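You operate a simulated robot arm through the tools that you are given. There is no shell and no other tool. Be economical: measure what you need, move in short steps, check, and stop when the job is done.

The job below is to be done with a simulated robot arm. You get a single attempt, and the scene is never put back.

JOB
The sealer is too hot for the butter bag: turn it down and seal it.
Fine: heat by the label; wait for the ready lamp, keep off the 80 C bar; bag back in its spot, sealer off.

The check looks at the end state, three seconds after you hand in, the way a careful person would. Anything else that was tipped, shoved, dropped, spilled or broken makes it a failure. A push-on lid holds only when it is set on centred and level and pressed home; a screw cap is set on level and turned clockwise until tight.

ROBOT AND FRAMES
A 5-joint arm with a two-finger parallel gripper, fixed in place. Base frame: the origin is at the foot of the arm, x ahead of it, y to its left, z up. Readings come in mm, degrees, newtons and seconds.
With the tool pointing down near the work surface it reaches from about 260 to 600 mm from the base axis. Its first joint turns from -66.0 to 66.0 degrees. The tool tilts only in the upright plane through the base axis and itself; it spins freely about its own axis. Payload 1.57 kg.
The tool frame sits at the grasp point between the pads (the TCP): z along the fingers, y along the line on which they close. The tips reach 30 mm beyond it. Largest opening 80 mm; finger width 17, thickness 12; the body of the gripper, 40 by 82 mm, starts 80 mm behind the TCP.
Orientation is told as [roll, pitch, yaw] about the base's x, y, z axes, in that order, counted from this pose: with the fingers straight down and closing along the base's y, the tool's x points along the base's -x, its y along +y and its z along -z.

CONTROLS
- The arm moves only by the tool nudge_tool. Its argument "steps" is one flat list of numbers, 7 for each row, row after row: the shift along the base's x, y, z in mm, then the turn, a rotation vector about the base's x, y, z in degrees, then the opening, from 0 (shut) to 1 (fully open). In form: [x, y, z, rx, ry, rz, fingers, x, y, z, rx, ry, rz, fingers, ...]. A call has 1 to 12 rows; each row is the pose to reach, as a shift and turn from the pose commanded when the call began. Rows are played at 5 a second. More than 50 mm and 8.6 degrees between two rows, or a gripper value outside its range, and nothing of the call is played. Where a pose cannot be reached the arm comes as near as it can. A force on the tool above 40 N (or 10 N above the force at the start of the call, whichever is more), or a blocked arm, ends the call early, and 0.2 s more pass. Each finger travels about 153 mm/s and halts on what it meets, pressing with about 20 N; the grip force reading is that of the motor and also rises with nothing between the fingers. The clock runs only during rows and for 0.2 s after the last one: add rows that repeat a pose to give the fingers time. It gives the time, the measured TCP pose, the force on the tool (base axes), the opening and the grip force at its end, in the units of the frame above (readings bear some noise), with the torque about the TCP (base axes, N m) and any sound that the robot's microphone picked up, and new pictures: "views" is both (left out), scene, wrist or none.
- Cameras (640 x 400 px; columns grow to the right, rows downward): "scene" is fixed at [30.7, 401, 506.3]; the picture's right is [-0.77, -0.64, 0.00], its down [-0.46, 0.56, -0.69] and it looks along [0.44, -0.53, -0.73] (base axes); focal length 214 px, centre (320, 200). "wrist" rides on the gripper at [72, -7, -122] in the tool frame; the picture's right is [0.09, 1.00, 0.00], its down [-0.84, 0.08, -0.54] and it looks along [-0.54, 0.05, 0.84] (tool axes); focal length 238 px, centre (320, 200). There is no depth. A picture from a camera that has moved, and an enlarged one, comes with that camera's place and axes in the base frame and with its lens.
- close_up(camera, box): a new picture of the part [left, top, right, bottom] of that camera's present view, enlarged. The clock stands still meanwhile.
- job_done(): hands the job in; it is judged then, once.

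Go step by step. Nothing tells you positions but the pictures and the camera data: compare them with the known pose of the tool, close in by small moves and look again before you grip or let go. The budget is 120 turns and 200 pictures, counting those below and the enlarged ones. Unless the task says otherwise, let go and move clear before handing in, and close with one line.

The tools are called after "Call:" as name(argument=value, ...) on one line, values as JSON. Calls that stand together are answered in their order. nudge_tool: Moves the arm, as the interface text tells. Its arguments: {"type":"object","properties":{"steps":{"type":"array"},"views":{"type":"string","enum":["both","scene","wrist","none"]}},"required":["steps"]} The other tools are called the same way: close_up (camera, box) takes an enlarged picture of a part of a camera's view; job_done () hands the job in.

At the start:

```text
time: 0.0
tcp_pos: [392.9, 154.7, 366.8]
tool_rot: [0.0, 0.0, 0.1]
force: [0.5, 0.3, 1.2]
wrist_torque: [-0.03, 0.02, -0.01]
gripper_width: 80.2
grip_force: 0.0
```

scene: 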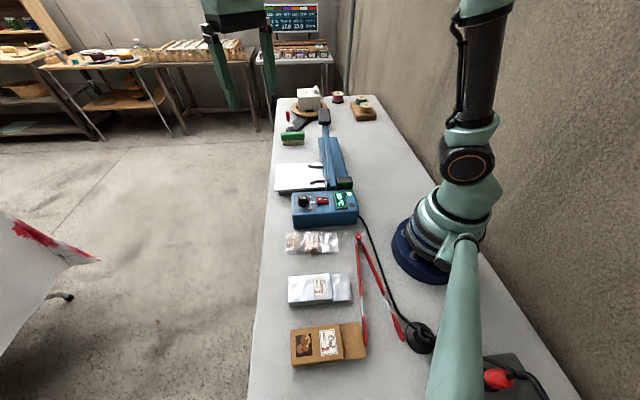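
wrist: 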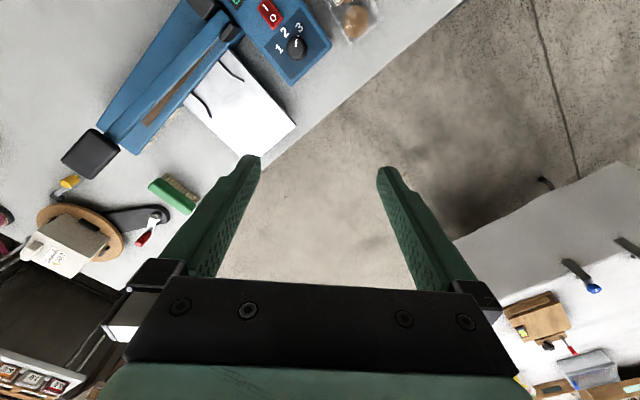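

I see an impulse sealer with a control box, three bags (clear, silver, brown), and tongs. I'll enlarge the key areas to read the labels and dial.

Call:
close_up(camera="scene", box=[270, 180, 370, 242])

Call:
close_up(camera="scene", box=[270, 225, 450, 375])

Call:
close_up(camera="scene", box=[260, 80, 390, 200])

Call:
close_up(camera="wrist", box=[60, 0, 380, 200])

Call:
close_up(camera="scene", box=[260, 0, 325, 40])

```text
6.40 times, centred on (320, 211) of scene
camera zoom: at [30.7, 401.0, 506.3], right [-0.77, -0.64, 0.0], down [-0.46, 0.56, -0.69], along [0.44, -0.53, -0.73], focal length 1373 px, centre (320, 130)
```

zoom: 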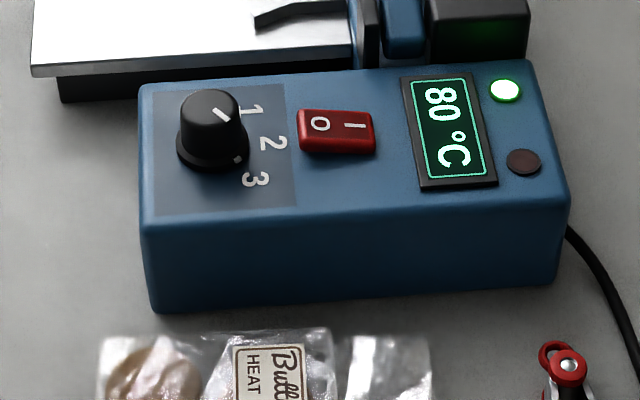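

```text
2.67 times, centred on (360, 300) of scene
camera zoom: at [30.7, 401.0, 506.3], right [-0.77, -0.64, 0.0], down [-0.46, 0.56, -0.69], along [0.44, -0.53, -0.73], focal length 572 px, centre (213, -67)
```

zoom: 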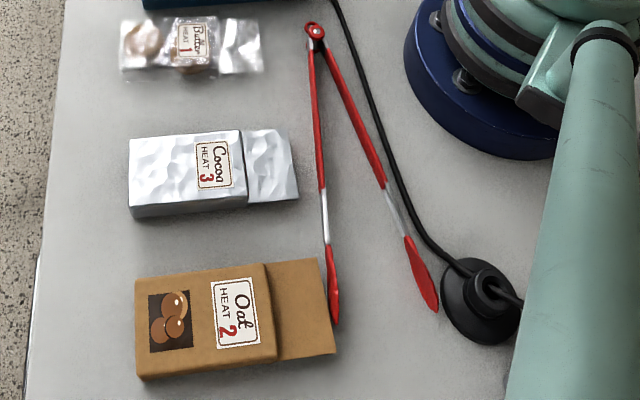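

```text
3.33 times, centred on (325, 140) of scene
camera zoom: at [30.7, 401.0, 506.3], right [-0.77, -0.64, 0.0], down [-0.46, 0.56, -0.69], along [0.44, -0.53, -0.73], focal length 715 px, centre (303, 400)
```

zoom: 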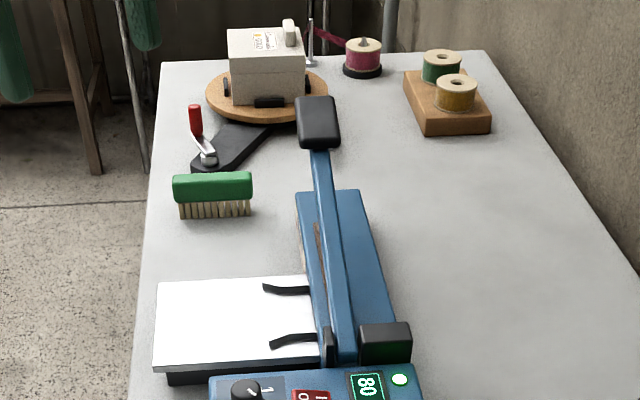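

```text
2.00 times, centred on (220, 100) of wrist
camera zoom: at [321.2, 148.6, 487.9], right [-0.09, 1.0, 0.0], down [0.84, 0.08, 0.54], along [0.54, 0.05, -0.84], focal length 477 px, centre (520, 400)
```

zoom: 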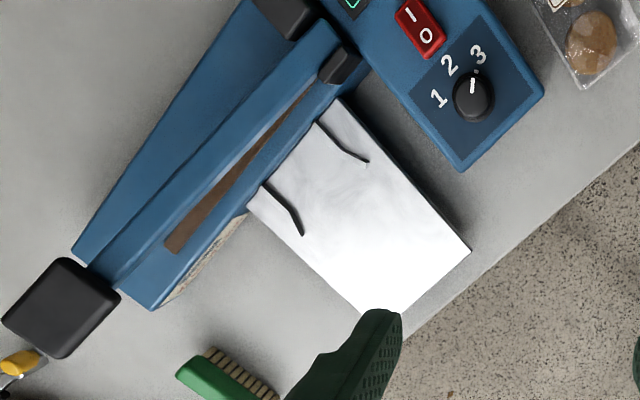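

```text
9.85 times, centred on (292, 20) of scene
camera zoom: at [30.7, 401.0, 506.3], right [-0.77, -0.64, 0.0], down [-0.46, 0.56, -0.69], along [0.44, -0.53, -0.73], focal length 2112 px, centre (591, 1972)
```

zoom: 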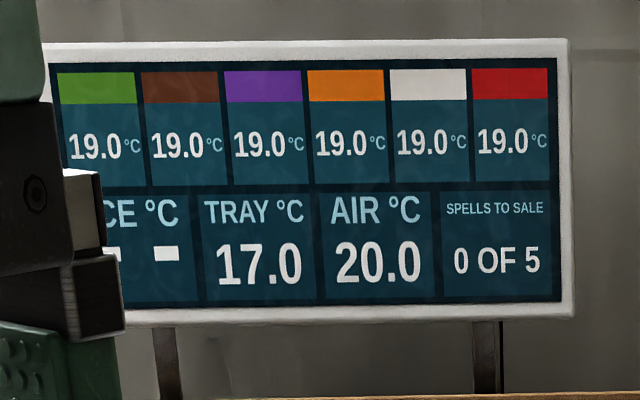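

The butter bag's label reads HEAT 1, the sealer shows 80 °C, and the dial seems to point at 3. I put the knob near (327,116,84). I'll move back to see the knob and bag from above.

Call:
nudge_tool(steps=[-40, 0, 0, 0, 0, 0, 1, -80, 0, 0, 0, 0, 0, 1, -110, 20, 0, 0, 0, 0, 1], views="wrist")

```text
time: 0.8
tcp_pos: [279.5, 174.8, 366.3]
tool_rot: [0.0, 0.1, 0.0]
force: [0.5, 0.0, 0.0]
wrist_torque: [0.04, 0.01, 0.01]
gripper_width: 79.9
grip_force: 0.0
camera wrist: at [208.4, 168.8, 487.3], right [-0.09, 1.0, 0.0], down [0.84, 0.08, 0.54], along [0.54, 0.05, -0.84], focal length 238 px, centre (320, 200)
```

wrist: 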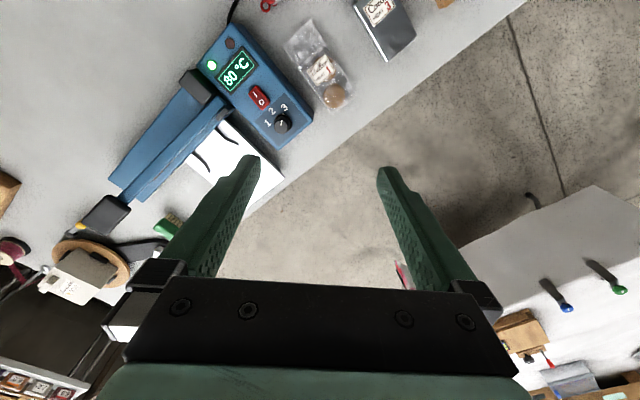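

Call:
close_up(camera="wrist", box=[240, 80, 320, 150])

Call:
close_up(camera="wrist", box=[270, 0, 370, 120])

Call:
close_up(camera="wrist", box=[80, 40, 300, 230])

```text
5.71 times, centred on (280, 115) of wrist
camera zoom: at [208.4, 168.8, 487.3], right [-0.09, 1.0, 0.0], down [0.84, 0.08, 0.54], along [0.54, 0.05, -0.84], focal length 1362 px, centre (549, 686)
```

zoom: 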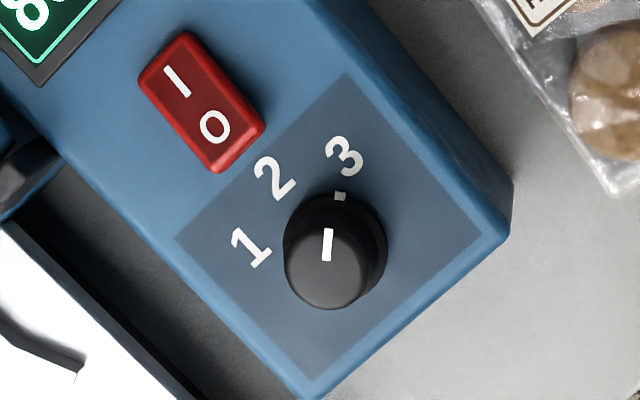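

```text
3.33 times, centred on (320, 60) of wrist
camera zoom: at [208.4, 168.8, 487.3], right [-0.09, 1.0, 0.0], down [0.84, 0.08, 0.54], along [0.54, 0.05, -0.84], focal length 794 px, centre (320, 667)
```

zoom: 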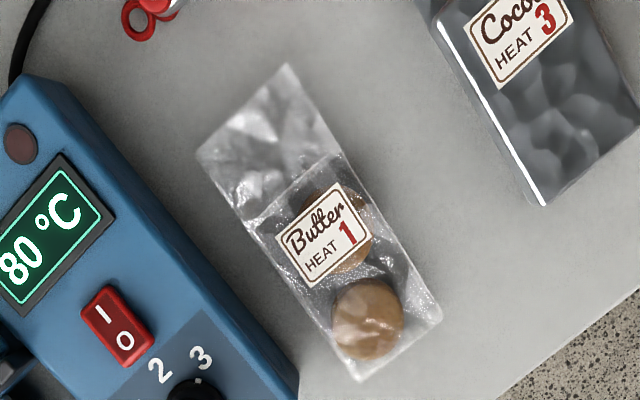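

```text
2.11 times, centred on (190, 135) of wrist
camera zoom: at [208.4, 168.8, 487.3], right [-0.09, 1.0, 0.0], down [0.84, 0.08, 0.54], along [0.54, 0.05, -0.84], focal length 502 px, centre (594, 337)
```

zoom: 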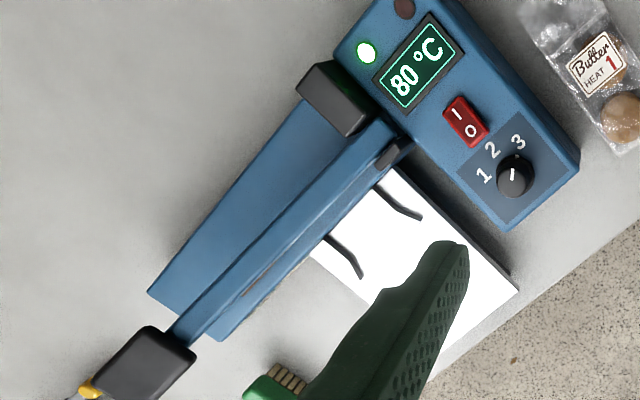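

The knob points at 3 (direction −x); 1 lies in direction −y, a quarter turn counter-clockwise from above. I'll move above the knob with the gripper pre-turned −45°.

Call:
nudge_tool(steps=[7, -10, -20, 0, 0, -7.5, 1, 15, -20, -40, 0, 0, -15, 1, 22, -30, -60, 0, 0, -22.5, 1, 29, -40, -90, 0, 0, -30, 1, 37, -50, -125, 0, 0, -37.5, 1, 44, -60, -160, 0, 0, -45, 1, 44, -60, -180, 0, 0, -45, 1])

```text
time: 2.4
tcp_pos: [324.5, 114.7, 186.1]
tool_rot: [0.0, 0.0, -45.2]
force: [-0.7, 0.2, -0.9]
wrist_torque: [-0.03, 0.0, 0.0]
gripper_width: 80.1
grip_force: 0.1
camera wrist: at [270.4, 161.2, 307.4], right [0.64, 0.77, 0.0], down [0.65, -0.54, 0.54], along [0.42, -0.35, -0.84], focal length 238 px, centre (320, 200)
```

scene: 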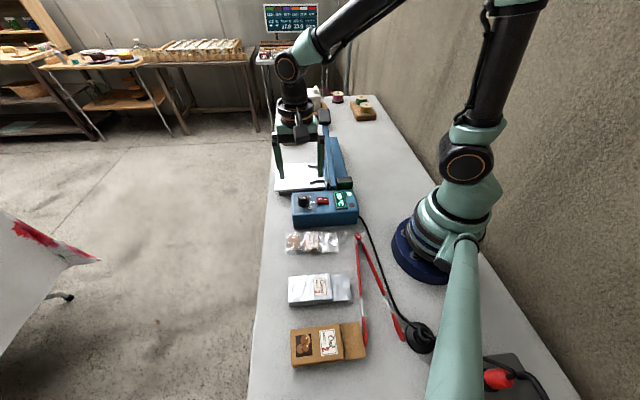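
wrist: 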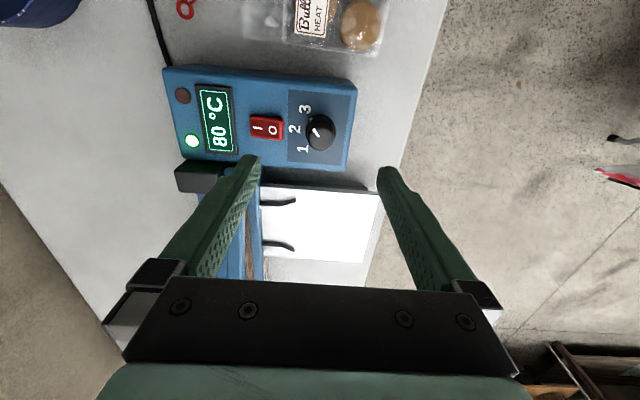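

The gripper is centred over the knob to within about 2 mm. I'll descend part way and check.

Call:
nudge_tool(steps=[1, 0, -25, 0, 0, 0, 1, 1, 0, -50, 0, 0, 0, 1, 1, 0, -50, 0, 0, 0, 1])

Call:
close_up(camera="scene", box=[270, 160, 370, 222])

Call:
close_up(camera="wrist", box=[240, 60, 400, 160])

```text
time: 3.2
tcp_pos: [327.3, 115.7, 136.7]
tool_rot: [0.0, 0.1, -45.0]
force: [0.4, -1.4, 0.4]
wrist_torque: [0.0, 0.05, 0.0]
gripper_width: 80.0
grip_force: 0.1
camera wrist: at [272.0, 161.2, 258.1], right [0.64, 0.77, 0.0], down [0.65, -0.54, 0.54], along [0.42, -0.35, -0.84], focal length 238 px, centre (320, 200)
```

scene: 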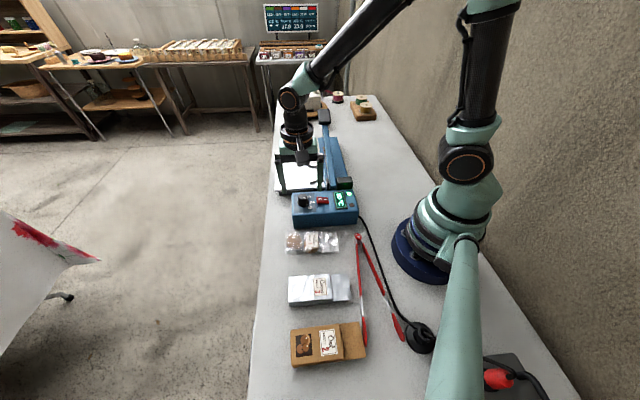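
wrist: 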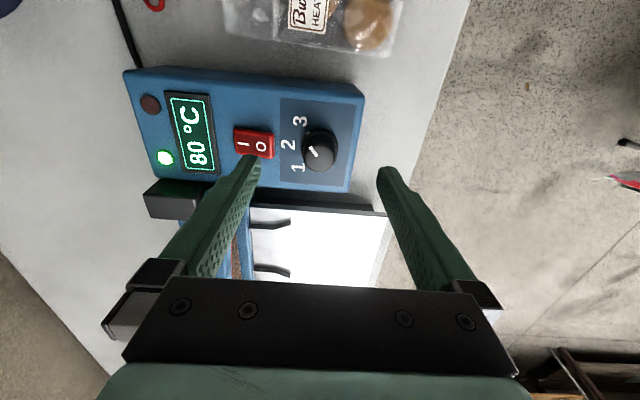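

```text
6.40 times, centred on (320, 191) of scene
camera zoom: at [30.7, 401.0, 506.3], right [-0.77, -0.64, 0.0], down [-0.46, 0.56, -0.69], along [0.44, -0.53, -0.73], focal length 1373 px, centre (320, 258)
```

zoom: 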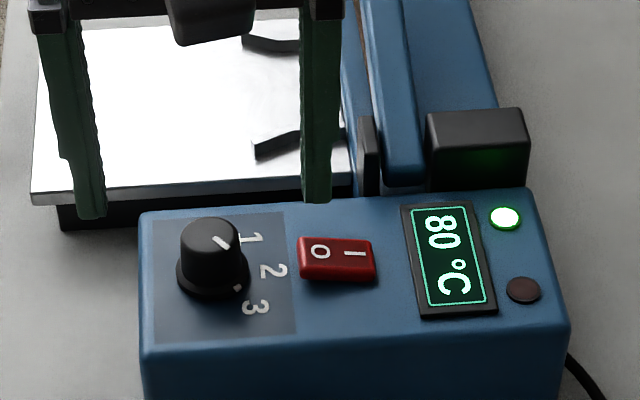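

```text
4.00 times, centred on (320, 110) of wrist
camera zoom: at [272.0, 161.2, 258.1], right [0.64, 0.77, 0.0], down [0.65, -0.54, 0.54], along [0.42, -0.35, -0.84], focal length 953 px, centre (320, 560)
```

zoom: 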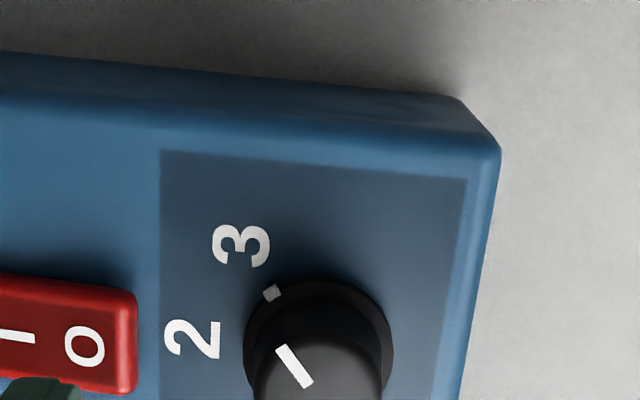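

Closing along the box would bring a finger close to the O/I switch. I'll turn back to yaw 0 and narrow the fingers, so the sweep (0→90°) stays clear of it.

Call:
nudge_tool(steps=[0, 0.3, 0, 0, 0, 8, 0.65, 0, 0.3, 0, 0, 0, 16, 0.65, 0, 0.3, 0, 0, 0, 24, 0.65, 0, 0.3, 0, 0, 0, 32, 0.65, 0, 0.3, 0, 0, 0, 40, 0.65, 0, 0.3, 0, 0, 0, 45, 0.65, 0, 0.3, -20, 0, 0, 45, 0.65, 0, 0.3, -35, 0, 0, 45, 0.65])

Call:
close_up(camera="scene", box=[270, 160, 370, 222])

Call:
close_up(camera="wrist", box=[220, 20, 420, 180])

```text
time: 5.0
tcp_pos: [326.9, 115.0, 101.4]
tool_rot: [0.0, 0.0, -0.1]
force: [0.3, 0.0, -0.1]
wrist_torque: [-0.02, -0.02, -0.01]
gripper_width: 52.1
grip_force: 0.0
camera wrist: at [255.6, 108.5, 222.3], right [-0.09, 1.0, 0.0], down [0.84, 0.08, 0.54], along [0.54, 0.05, -0.84], focal length 238 px, centre (320, 200)
```

scene: 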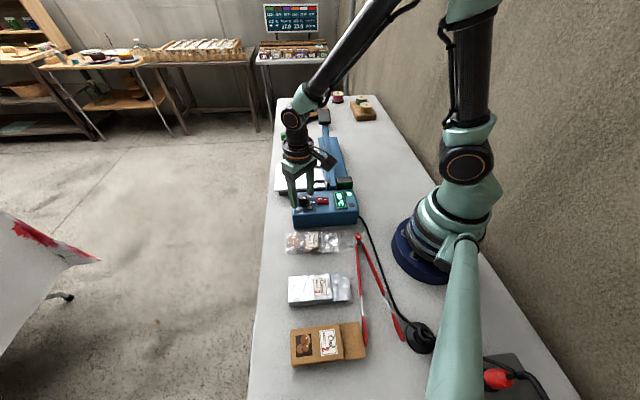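
wrist: 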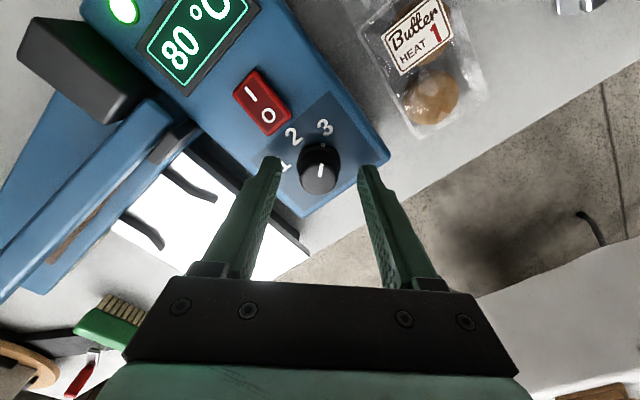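

```text
6.40 times, centred on (320, 191) of scene
camera zoom: at [30.7, 401.0, 506.3], right [-0.77, -0.64, 0.0], down [-0.46, 0.56, -0.69], along [0.44, -0.53, -0.73], focal length 1373 px, centre (320, 258)
```

zoom: 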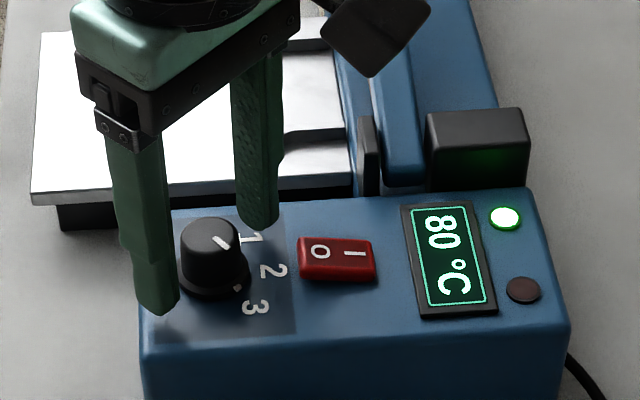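

```text
2.50 times, centred on (320, 100) of wrist
camera zoom: at [255.6, 108.5, 222.3], right [-0.09, 1.0, 0.0], down [0.84, 0.08, 0.54], along [0.54, 0.05, -0.84], focal length 596 px, centre (320, 450)
```

zoom: 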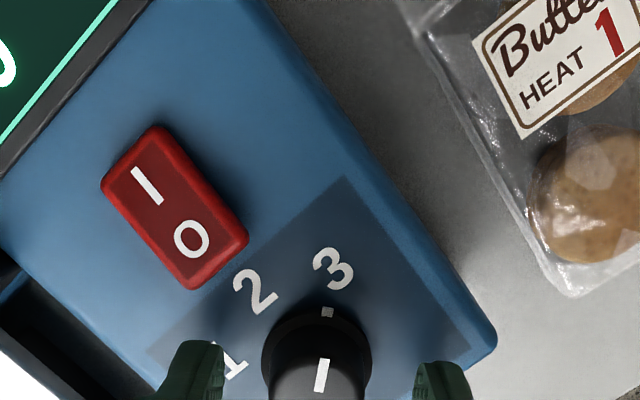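

The fingers straddle the knob evenly. I'll descend 4 mm more and close.

Call:
nudge_tool(steps=[0, 0, -4, 0, 0, 0, 0.65, 0, 0, -4, 0, 0, 0, 0.45, 0, 0, -4, 0, 0, 0, 0.3, 0, 0, -4, 0, 0, 0, 0.3], views="none")

```text
time: 6.0
tcp_pos: [326.8, 114.1, 98.0]
tool_rot: [-0.1, 0.0, 0.0]
force: [1.4, -8.5, 0.5]
wrist_torque: [-0.26, 0.03, 0.02]
gripper_width: 31.3
grip_force: 4.7
```

The knob is gripped slightly off-centre (8 N sideways), so I'll shift 1 mm in −y and turn +90° in small steps.

Call:
nudge_tool(steps=[0, -1.2, 0, 0, 0, 0, 0.25, 0, -1.2, 0, 0, 0, 0, 0.2, 0, -1.2, 0, 0, 0, 7.5, 0.2, 0, -1.2, 0, 0, 0, 15, 0.2, 0, -1.2, 0, 0, 0, 22.5, 0.2])

Call:
close_up(camera="wrist", box=[220, 20, 420, 180])

```text
time: 7.2
tcp_pos: [326.9, 115.3, 97.6]
tool_rot: [0.0, -0.1, 22.5]
force: [-8.2, 4.4, 7.0]
wrist_torque: [0.45, -0.41, 0.0]
gripper_width: 30.4
grip_force: 39.1
camera wrist: at [264.0, 80.5, 219.0], right [-0.47, 0.88, 0.0], down [0.74, 0.39, 0.54], along [0.48, 0.25, -0.84], focal length 238 px, centre (320, 200)
```

scene: 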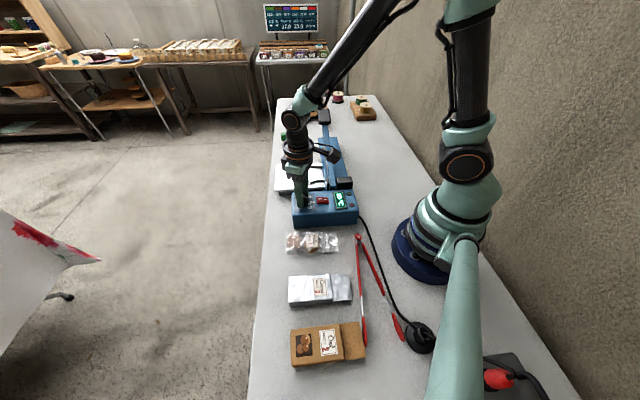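
wrist: 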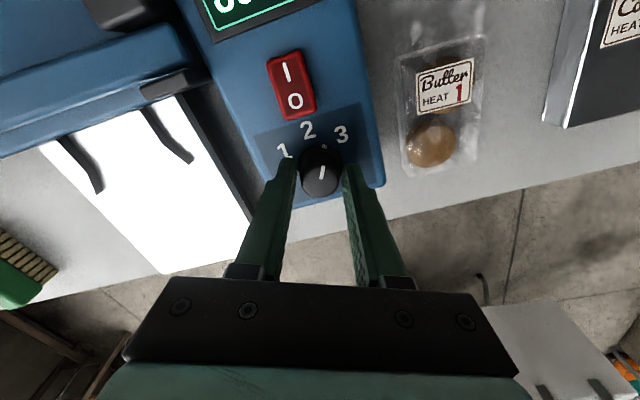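

```text
2.50 times, centred on (320, 100) of wrist
camera zoom: at [264.0, 80.5, 219.0], right [-0.47, 0.88, 0.0], down [0.74, 0.39, 0.54], along [0.48, 0.25, -0.84], focal length 596 px, centre (320, 450)
```

zoom: 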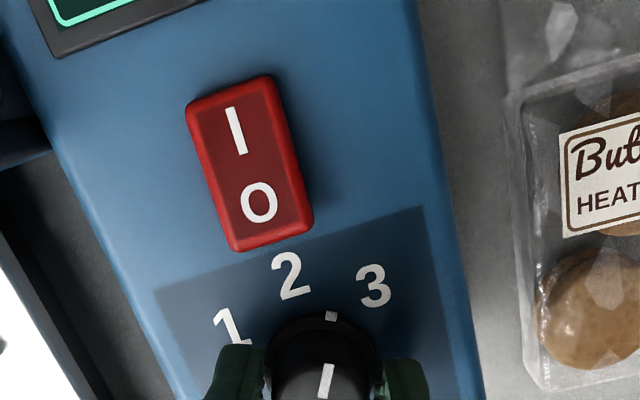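

The dial follows the gripper and now sits between 2 and 3. I'll carry on toward 1.

Call:
nudge_tool(steps=[0, 0, 0, 0, 0, 8, 0.2, 0, 0, 0, 0, 0, 16, 0.2, 0, 0, 0, 0, 0, 24, 0.2, 0, 0, 0, 0, 0, 32, 0.2, 0, 0, 0, 0, 0, 40, 0.2, 0, 0, 0, 0, 0, 48, 0.2, 0, 0, 0, 0, 0, 56, 0.2, 0, 0, 0, 0, 0, 62, 0.2], views="wrist")

Call:
close_up(camera="wrist", box=[220, 20, 420, 180])

```text
time: 9.0
tcp_pos: [326.6, 115.1, 97.5]
tool_rot: [-0.1, 0.0, 84.7]
force: [-1.7, 6.4, -1.7]
wrist_torque: [0.67, 0.02, 0.01]
gripper_width: 29.8
grip_force: 38.9
camera wrist: at [327.5, 42.0, 218.9], right [-1.0, 0.0, 0.0], down [0.0, 0.84, 0.54], along [0.0, 0.54, -0.84], focal length 238 px, centre (320, 200)
```

wrist: 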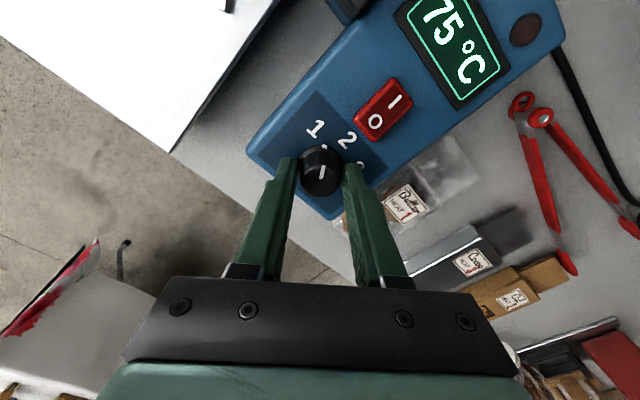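

```text
2.50 times, centred on (320, 100) of wrist
camera zoom: at [327.5, 42.0, 218.9], right [-1.0, 0.0, 0.0], down [0.0, 0.84, 0.54], along [0.0, 0.54, -0.84], focal length 596 px, centre (320, 450)
```

zoom: 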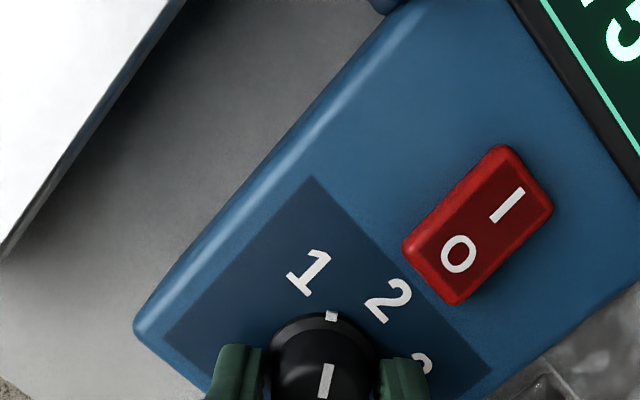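

The readout already dropped to 75 °C; the pointer is slightly short of 1, so I'll turn a further ~12°.

Call:
nudge_tool(steps=[0, 0, 0, 0, 0, 6, 0.2, 0, 0, 0, 0, 0, 12, 0.2, 0, 0, 0, 0, 0, 12, 0.2], views="none")

Call:
close_up(camera="wrist", box=[220, 20, 420, 180])

```text
time: 9.8
tcp_pos: [326.6, 114.8, 98.4]
tool_rot: [0.0, 0.0, 96.6]
force: [-0.5, 10.9, -8.7]
wrist_torque: [0.31, 0.07, 0.02]
gripper_width: 30.1
grip_force: 39.6
```

```text
2.50 times, centred on (320, 100) of wrist
camera zoom: at [342.7, 43.6, 219.0], right [-0.98, -0.21, 0.0], down [-0.17, 0.82, 0.54], along [-0.11, 0.53, -0.84], focal length 596 px, centre (320, 450)
```

zoom: 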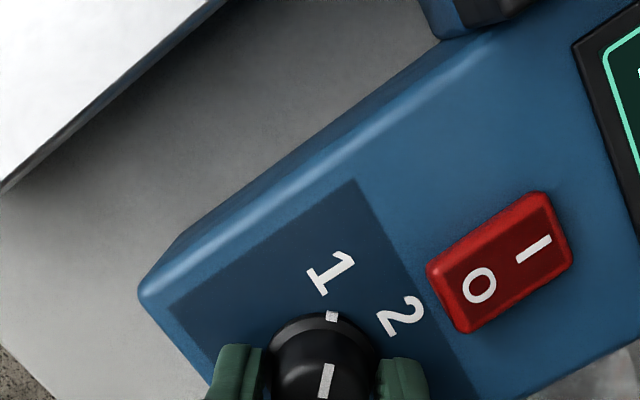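

The pointer dot now lines up with the 1. I'll release, rise and check.

Call:
nudge_tool(steps=[0, 0, 0, 0, 0, 0, 0.6, 0, 0, 0, 0, 0, 0, 0.65, 0, 0, 40, 0, 0, 0, 0.65, 0, 0, 80, 0, 0, 0, 0.65, 0, 0, 120, 0, 0, 0, 0.65], views="wrist")

Call:
close_up(camera="wrist", box=[220, 60, 520, 230])

```text
time: 11.0
tcp_pos: [328.0, 113.3, 219.8]
tool_rot: [0.0, 0.0, 96.5]
force: [-1.2, 0.2, -0.3]
wrist_torque: [0.01, -0.01, 0.02]
gripper_width: 52.2
grip_force: 0.0
camera wrist: at [343.5, 42.5, 340.2], right [-0.98, -0.2, 0.0], down [-0.17, 0.82, 0.54], along [-0.11, 0.53, -0.84], focal length 238 px, centre (320, 200)
```

wrist: 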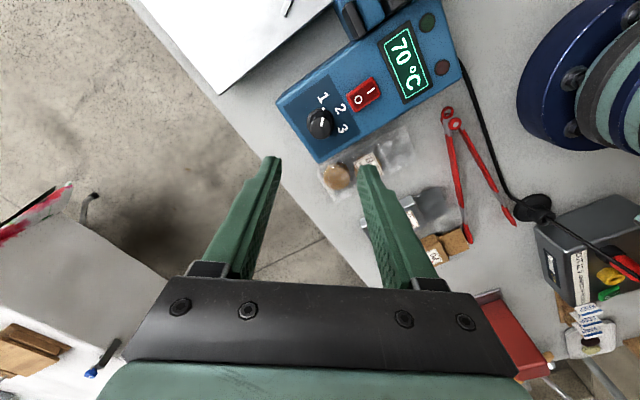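

```text
2.13 times, centred on (370, 145) of wrist
camera zoom: at [343.5, 42.5, 340.2], right [-0.98, -0.2, 0.0], down [-0.17, 0.82, 0.54], along [-0.11, 0.53, -0.84], focal length 508 px, centre (213, 317)
```

zoom: 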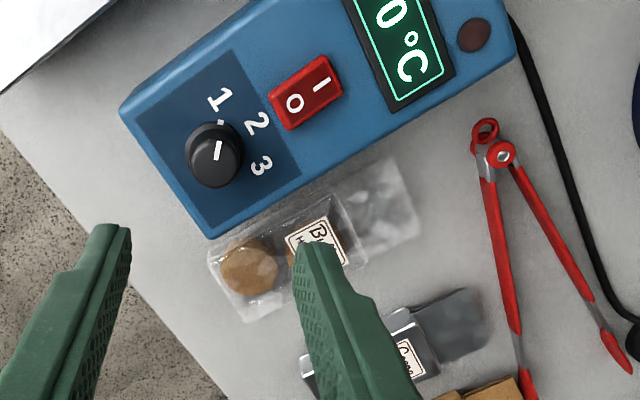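

The dial is at 1, the readout is down to 70 °C, and the ready lamp is off. Meanwhile I'll go above the butter bag (grip point about (270,199)), turning so the camera faces the sealer later.

Call:
nudge_tool(steps=[0, 0, 0, 0, 0, 8.4, 0.9, -5, 8, 0, 0, 0, 16.8, 0.9, -10, 16, 0, 0, 0, 25.2, 0.9, -15, 24, 0, 0, 0, 33.6, 0.9, -20, 32, 0, 0, 0, 42, 0.9, -25, 40, 0, 0, 0, 50.4, 0.9, -30, 48, 0, 0, 0, 58.8, 0.9, -35, 56, 0, 0, 0, 67.2, 0.9, -40, 64, 0, 0, 0, 75.6, 0.9, -46, 72, 0, 0, 0, 84, 0.9, -52, 80, 0, 0, 0, 92.4, 0.9, -58, 86, 0, 0, 0, 100.8, 0.9], views="none")

Call:
nudge_tool(steps=[0, 0, 0, 0, 0, 8.4, 0.9, 0, 0, 0, 0, 0, 16.8, 0.9, 0, 0, -20, 0, 0, 25.2, 0.9, 0, 0, -40, 0, 0, 25.2, 0.9])

```text
time: 13.6
tcp_pos: [269.0, 201.0, 217.9]
tool_rot: [0.0, 0.0, -162.5]
force: [0.0, 0.1, 0.7]
wrist_torque: [0.04, -0.02, -0.01]
gripper_width: 72.0
grip_force: 0.1
```

```text
time: 14.6
tcp_pos: [212.7, 254.2, 191.7]
tool_rot: [-0.1, -0.1, -137.8]
force: [0.3, -0.5, -0.4]
wrist_torque: [-0.02, 0.02, -0.05]
gripper_width: 71.9
grip_force: 0.0
out of reach, approached as far as the arm can: row 2, 3, 4
camera wrist: at [264.0, 307.1, 312.9], right [0.74, -0.67, 0.0], down [-0.57, -0.62, 0.54], along [-0.37, -0.4, -0.84], focal length 238 px, centre (320, 200)
```

scene: 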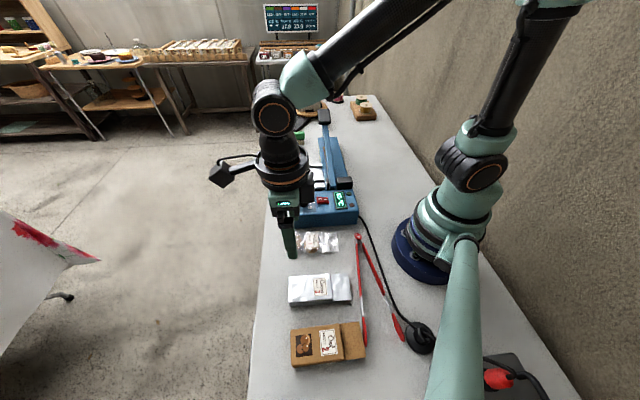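
wrist: 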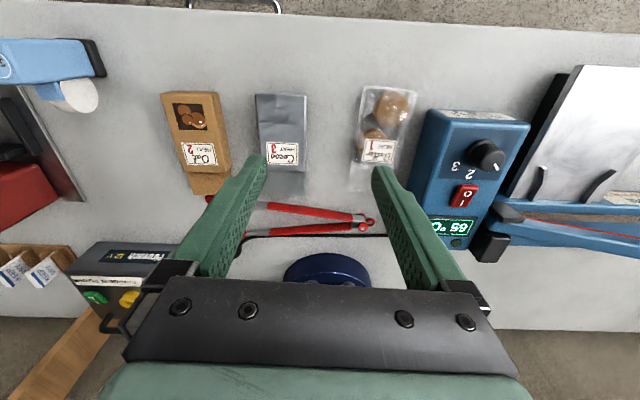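

The wrist's spin limit stopped the last 25° and the arm moved off; nothing was touched. I'll go back the other way to yaw ≈42.5°, which is an equivalent grip.

Call:
nudge_tool(steps=[0, 0, 20, 0, 0, -8.4, 0.9, 0, 0, 30, 0, 0, -16.8, 0.9, 0, 0, 30, 0, 0, -25.2, 0.9, 0, 0, 30, 0, 0, -33.6, 0.9, 0, 0, 30, 0, 0, -42, 0.9, 0, 0, 30, 0, 0, -50.4, 0.9, 0, 0, 30, 0, 0, -58.8, 0.9, 0, 0, 30, 0, 0, -67.2, 0.9, 0, 0, 30, 0, 0, -75.6, 0.9, 0, 0, 30, 0, 0, -84, 0.9, 0, 0, 30, 0, 0, -92.4, 0.9, 0, 0, 30, 0, 0, -100.8, 0.9], views="none")

```text
time: 17.2
tcp_pos: [214.2, 251.2, 219.9]
tool_rot: [0.0, 0.1, 121.5]
force: [0.1, 0.3, 0.3]
wrist_torque: [0.0, -0.02, 0.02]
gripper_width: 72.2
grip_force: 0.1
```

Call:
nudge_tool(steps=[6, -5, 0, 0, 0, -8, 0.9, 12, -10, 0, 0, 0, -16, 0.9, 18, -16, 0, 0, 0, -24, 0.9, 24, -21, 0, 0, 0, -32, 0.9, 30, -27, 0, 0, 0, -40, 0.9, 36, -32, 0, 0, 0, -48, 0.9, 42, -38, 0, 0, 0, -56, 0.9, 48, -43, -20, 0, 0, -64, 0.9, 52, -48, -45, 0, 0, -72, 0.9, 56, -52, -70, 0, 0, -79, 0.9, 56, -52, -90, 0, 0, -79, 0.9, 56, -52, -90, 0, 0, -79, 0.9])

Call:
close_up(camera="scene", box=[260, 170, 380, 290])

```text
time: 19.8
tcp_pos: [273.7, 200.6, 130.2]
tool_rot: [0.0, 0.0, 42.6]
force: [-0.3, 0.5, -0.5]
wrist_torque: [0.0, -0.01, -0.01]
gripper_width: 72.2
grip_force: 0.1
camera wrist: at [224.9, 146.9, 251.2], right [-0.74, 0.67, 0.0], down [0.56, 0.62, 0.54], along [0.36, 0.4, -0.84], focal length 238 px, centre (320, 200)
```

scene: 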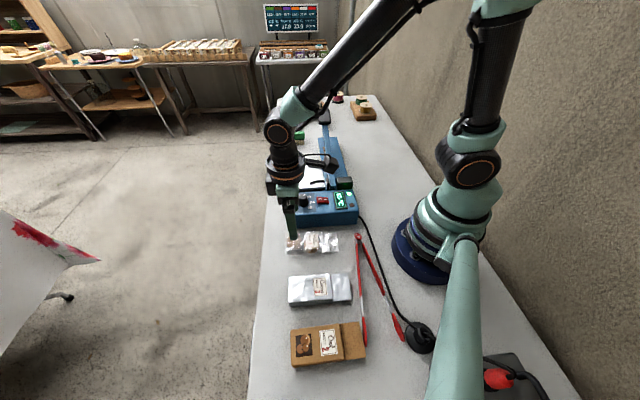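
wrist: 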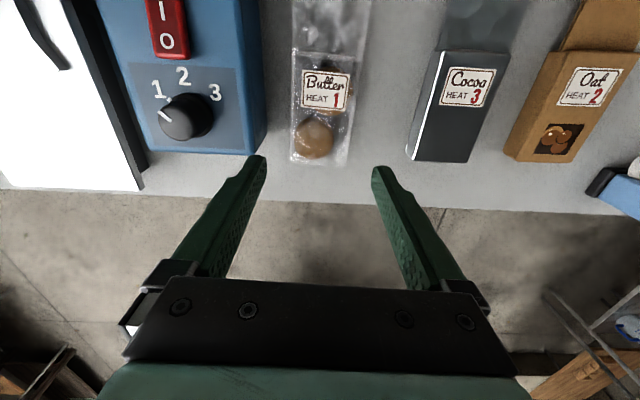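

```text
3.33 times, centred on (320, 230) of scene
camera zoom: at [30.7, 401.0, 506.3], right [-0.77, -0.64, 0.0], down [-0.46, 0.56, -0.69], along [0.44, -0.53, -0.73], focal length 715 px, centre (320, 100)
```

zoom: 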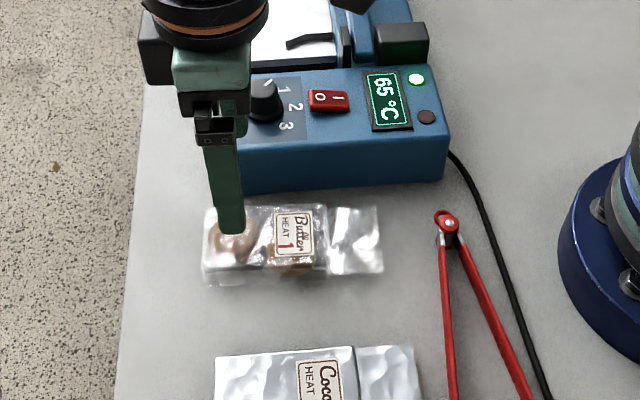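

The green ready lamp is lit at 65 °C, and the gripper is lined up over the bag. I'll descend to just above it and look.

Call:
nudge_tool(steps=[-1, 0, -30, 0, 0, 0, 0.92, -1, 0, -60, 0, 0, 0, 0.92, -1, 0, -75, 0, 0, 0, 0.92, -1, 0, -75, 0, 0, 0, 0.92])

Call:
close_up(camera="scene", box=[270, 190, 370, 270])

Call:
close_up(camera="wrist", box=[220, 20, 440, 220])

```text
time: 20.8
tcp_pos: [269.7, 201.1, 54.5]
tool_rot: [0.0, 0.1, 42.7]
force: [-0.8, -0.2, -0.5]
wrist_torque: [0.02, -0.04, 0.02]
gripper_width: 73.6
grip_force: 0.1
camera wrist: at [222.4, 147.1, 175.6], right [-0.74, 0.67, 0.0], down [0.56, 0.62, 0.54], along [0.36, 0.4, -0.84], focal length 238 px, centre (320, 200)
```

scene: 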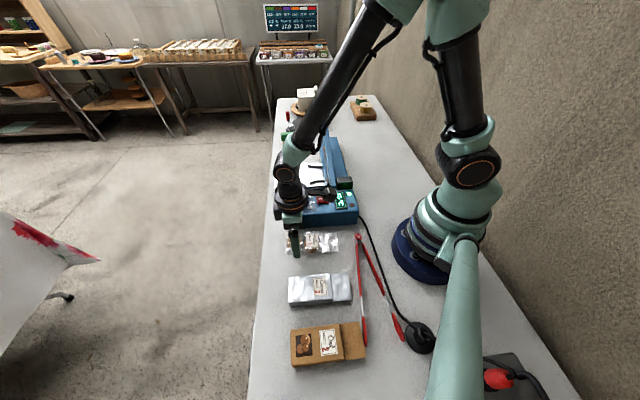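
wrist: 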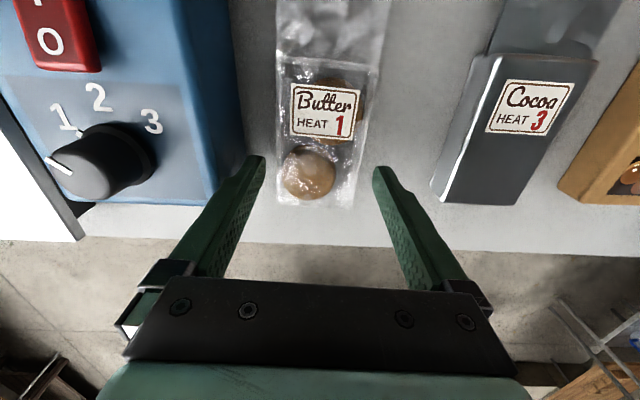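

```text
5.00 times, centred on (320, 230) of scene
camera zoom: at [30.7, 401.0, 506.3], right [-0.77, -0.64, 0.0], down [-0.46, 0.56, -0.69], along [0.44, -0.53, -0.73], focal length 1072 px, centre (320, 50)
```

zoom: 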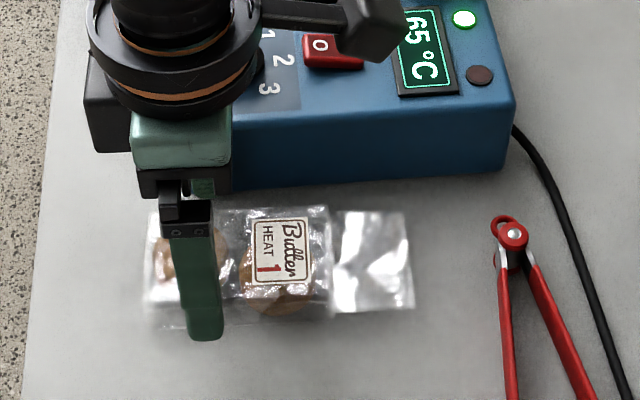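

```text
2.00 times, centred on (330, 120) of wrist
camera zoom: at [222.4, 147.1, 175.6], right [-0.74, 0.67, 0.0], down [0.56, 0.62, 0.54], along [0.36, 0.4, -0.84], focal length 477 px, centre (300, 360)
```

zoom: 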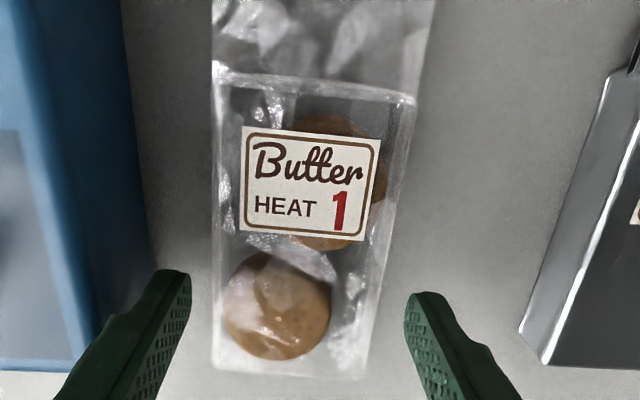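

The bag is centred and aligned between the fingers. I'll go down to about 37 mm and close gently.

Call:
nudge_tool(steps=[0, 0, -10, 0, 0, 0, 0.92, 0, 0, -18, 0, 0, 0, 0.92, 0, 0, -18, 0, 0, 0, 0.8, 0, 0, -18, 0, 0, 0, 0.7, 0, 0, -18, 0, 0, 0, 0.66, 0, 0, -18, 0, 0, 0, 0.66])

Call:
close_up(camera="wrist", box=[220, 20, 440, 220])

```text
time: 22.2
tcp_pos: [269.8, 199.5, 36.4]
tool_rot: [0.0, 0.0, 42.6]
force: [0.6, -0.4, 0.6]
wrist_torque: [0.06, -0.05, 0.05]
gripper_width: 59.8
grip_force: 12.1
camera wrist: at [222.0, 146.1, 158.4], right [-0.74, 0.67, 0.0], down [0.56, 0.62, 0.54], along [0.36, 0.4, -0.84], focal length 238 px, centre (320, 200)
```

scene: 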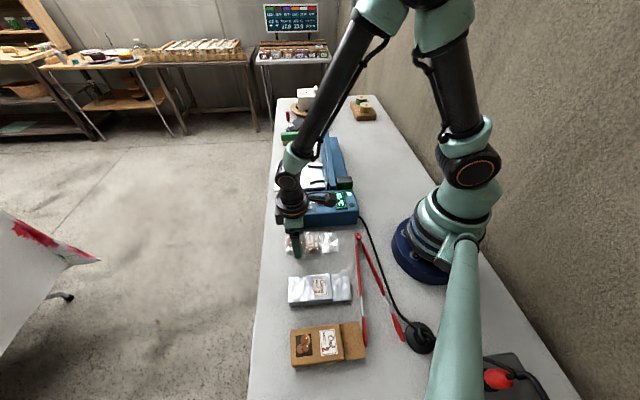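
wrist: 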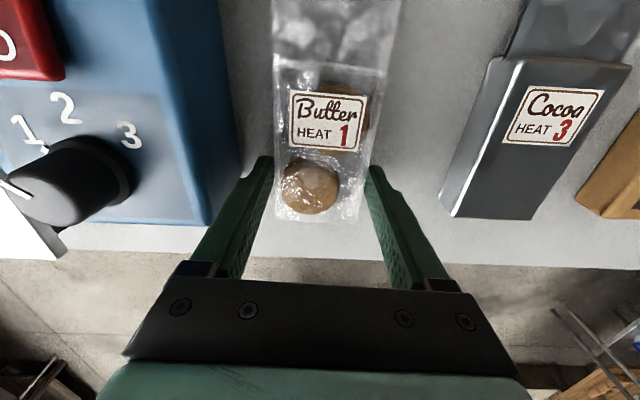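

```text
2.00 times, centred on (330, 120) of wrist
camera zoom: at [222.0, 146.1, 158.4], right [-0.74, 0.67, 0.0], down [0.56, 0.62, 0.54], along [0.36, 0.4, -0.84], focal length 477 px, centre (300, 360)
```

zoom: 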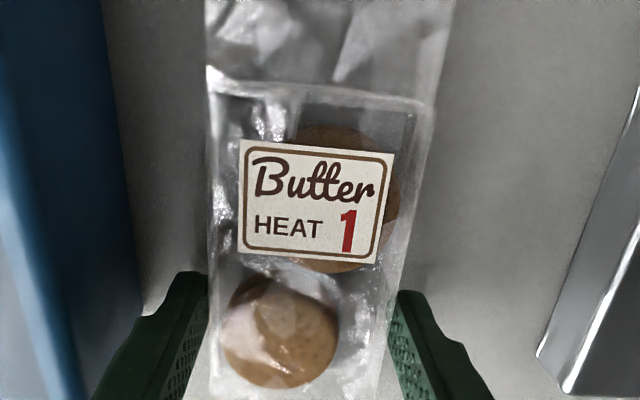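

Contact at 60 mm width. I'll tighten a bit and lift 30 mm.

Call:
nudge_tool(steps=[0, 0, 0, 0, 0, 0, 0.6, 0, 0, 0, 0, 0, 0, 0.55, 0, 0, 0, 0, 0, 0, 0.55, 0, 0, 10, 0, 0, 0, 0.55, 0, 0, 20, 0, 0, 0, 0.55, 0, 0, 40, 0, 0, 0, 0.55])

Call:
close_up(camera="scene", box=[270, 190, 370, 270])

```text
time: 23.6
tcp_pos: [269.2, 201.1, 77.8]
tool_rot: [0.1, 0.1, 42.7]
force: [-0.8, 0.3, -1.5]
wrist_torque: [0.03, 0.0, 0.03]
gripper_width: 59.6
grip_force: 12.1
camera wrist: at [222.1, 145.9, 198.7], right [-0.74, 0.67, 0.0], down [0.56, 0.62, 0.54], along [0.36, 0.4, -0.84], focal length 238 px, centre (320, 200)
```

scene: 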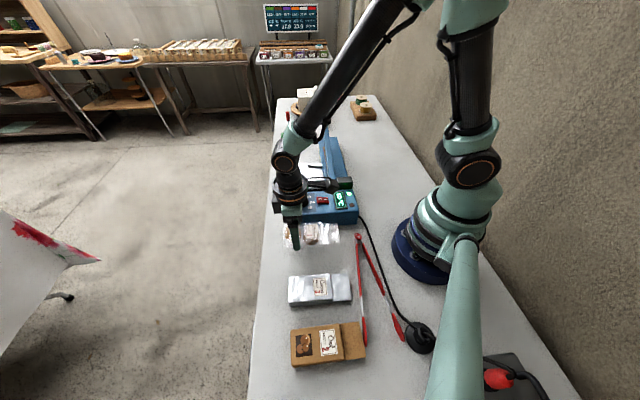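
wrist: 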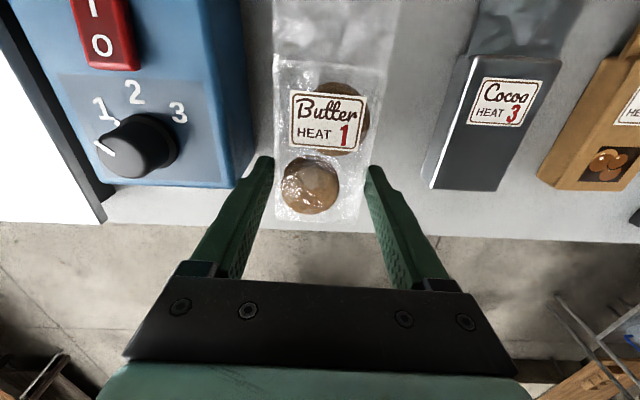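

```text
5.00 times, centred on (320, 230) of scene
camera zoom: at [30.7, 401.0, 506.3], right [-0.77, -0.64, 0.0], down [-0.46, 0.56, -0.69], along [0.44, -0.53, -0.73], focal length 1072 px, centre (320, 50)
```

zoom: 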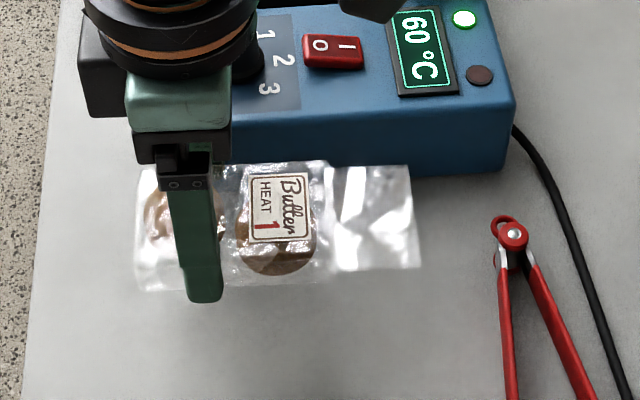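

The bag is held and level; the ready lamp is lit at 60 °C. I'll raise it over the box and move to the outer end of the tray (about (471,44)) before sliding it in under the jaw.

Call:
nudge_tool(steps=[0, 0, 36, 0, 0, 0, 0.55, 0, 0, 72, 0, 0, 0, 0.55, 30, -22, 72, 0, 0, 1, 0.55, 60, -45, 72, 0, 0, 2, 0.55, 90, -68, 72, 0, 0, 2.4, 0.55, 120, -90, 72, 0, 0, 2.4, 0.55, 150, -113, 72, 0, 0, 2.4, 0.55, 180, -136, 72, 0, 0, 2.4, 0.55, 202, -156, 72, 0, 0, 2.4, 0.55, 202, -156, 72, 0, 0, 2.4, 0.55])

Call:
close_up(camera="scene", box=[260, 90, 390, 200])

```text
time: 25.8
tcp_pos: [471.4, 43.6, 148.2]
tool_rot: [0.0, 0.0, 45.0]
force: [0.7, 0.6, -1.4]
wrist_torque: [0.01, 0.02, 0.01]
gripper_width: 59.5
grip_force: 12.1
camera wrist: at [426.3, -12.0, 270.0], right [-0.77, 0.64, 0.0], down [0.54, 0.65, 0.54], along [0.35, 0.42, -0.84], focal length 238 px, centre (320, 200)
```

scene: 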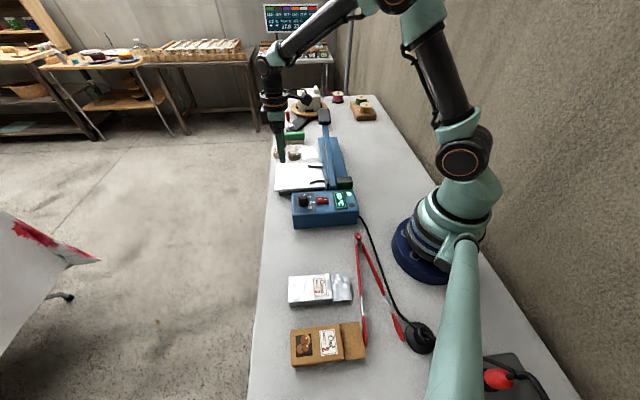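
wrist: 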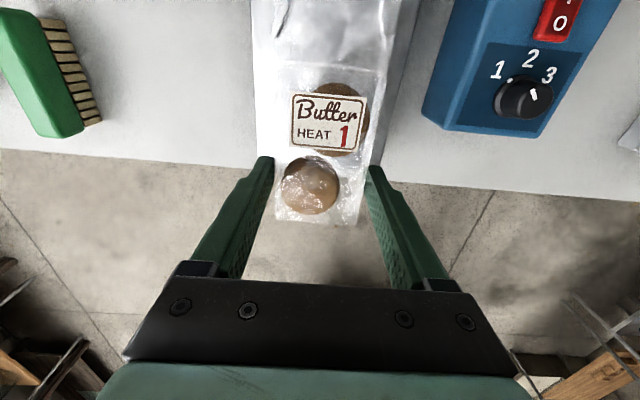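

```text
3.64 times, centred on (325, 145) of scene
camera zoom: at [30.7, 401.0, 506.3], right [-0.77, -0.64, 0.0], down [-0.46, 0.56, -0.69], along [0.44, -0.53, -0.73], focal length 780 px, centre (302, 400)
```

zoom: 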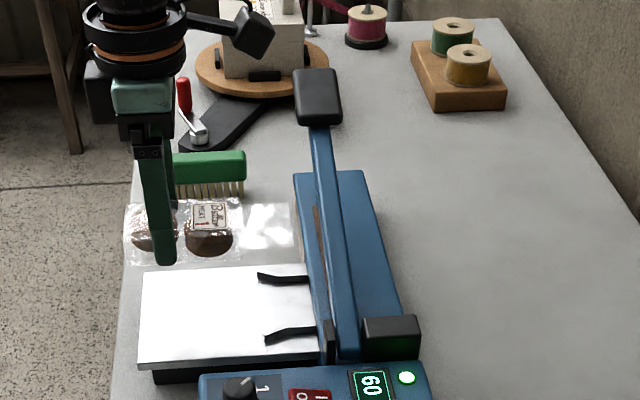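

The bag is outboard of the lane. I'll lower it to about 8 mm above the tray, still clear of the jaw.

Call:
nudge_tool(steps=[0, 0, -25, 0, 0, 0, 0.55, 0, 0, -45, 0, 0, 0, 0.55, 0, 0, -62, 0, 0, 0, 0.55, 0, 0, -62, 0, 0, 0, 0.55])

Call:
close_up(camera="scene", box=[265, 120, 365, 200])

```text
time: 26.8
tcp_pos: [470.4, 43.2, 89.8]
tool_rot: [0.0, -0.2, 45.0]
force: [-0.7, 0.0, -0.3]
wrist_torque: [0.03, 0.01, -0.01]
gripper_width: 59.6
grip_force: 11.9
camera wrist: at [425.5, -12.7, 209.2], right [-0.77, 0.64, 0.0], down [0.54, 0.65, 0.54], along [0.35, 0.42, -0.84], focal length 238 px, centre (320, 200)
```

scene: 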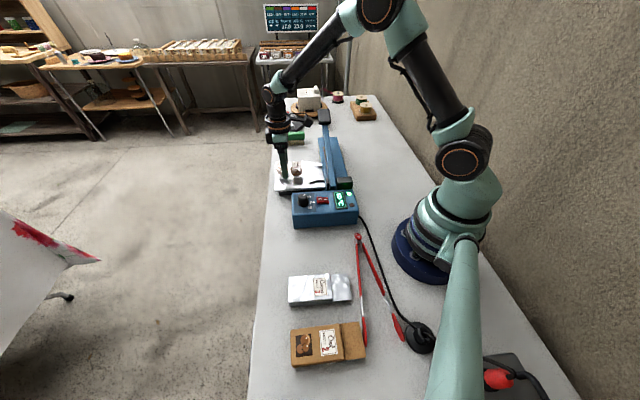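
wrist: 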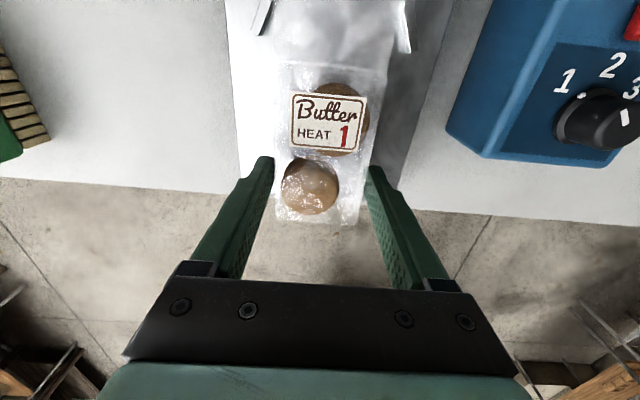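

```text
5.00 times, centred on (315, 160) of scene
camera zoom: at [30.7, 401.0, 506.3], right [-0.77, -0.64, 0.0], down [-0.46, 0.56, -0.69], along [0.44, -0.53, -0.73], focal length 1072 px, centre (345, 400)
```

zoom: 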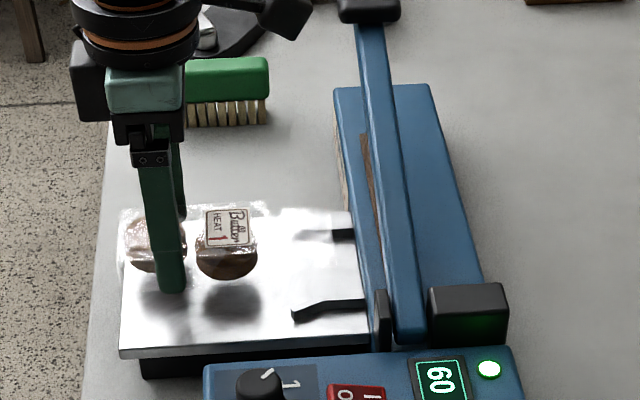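

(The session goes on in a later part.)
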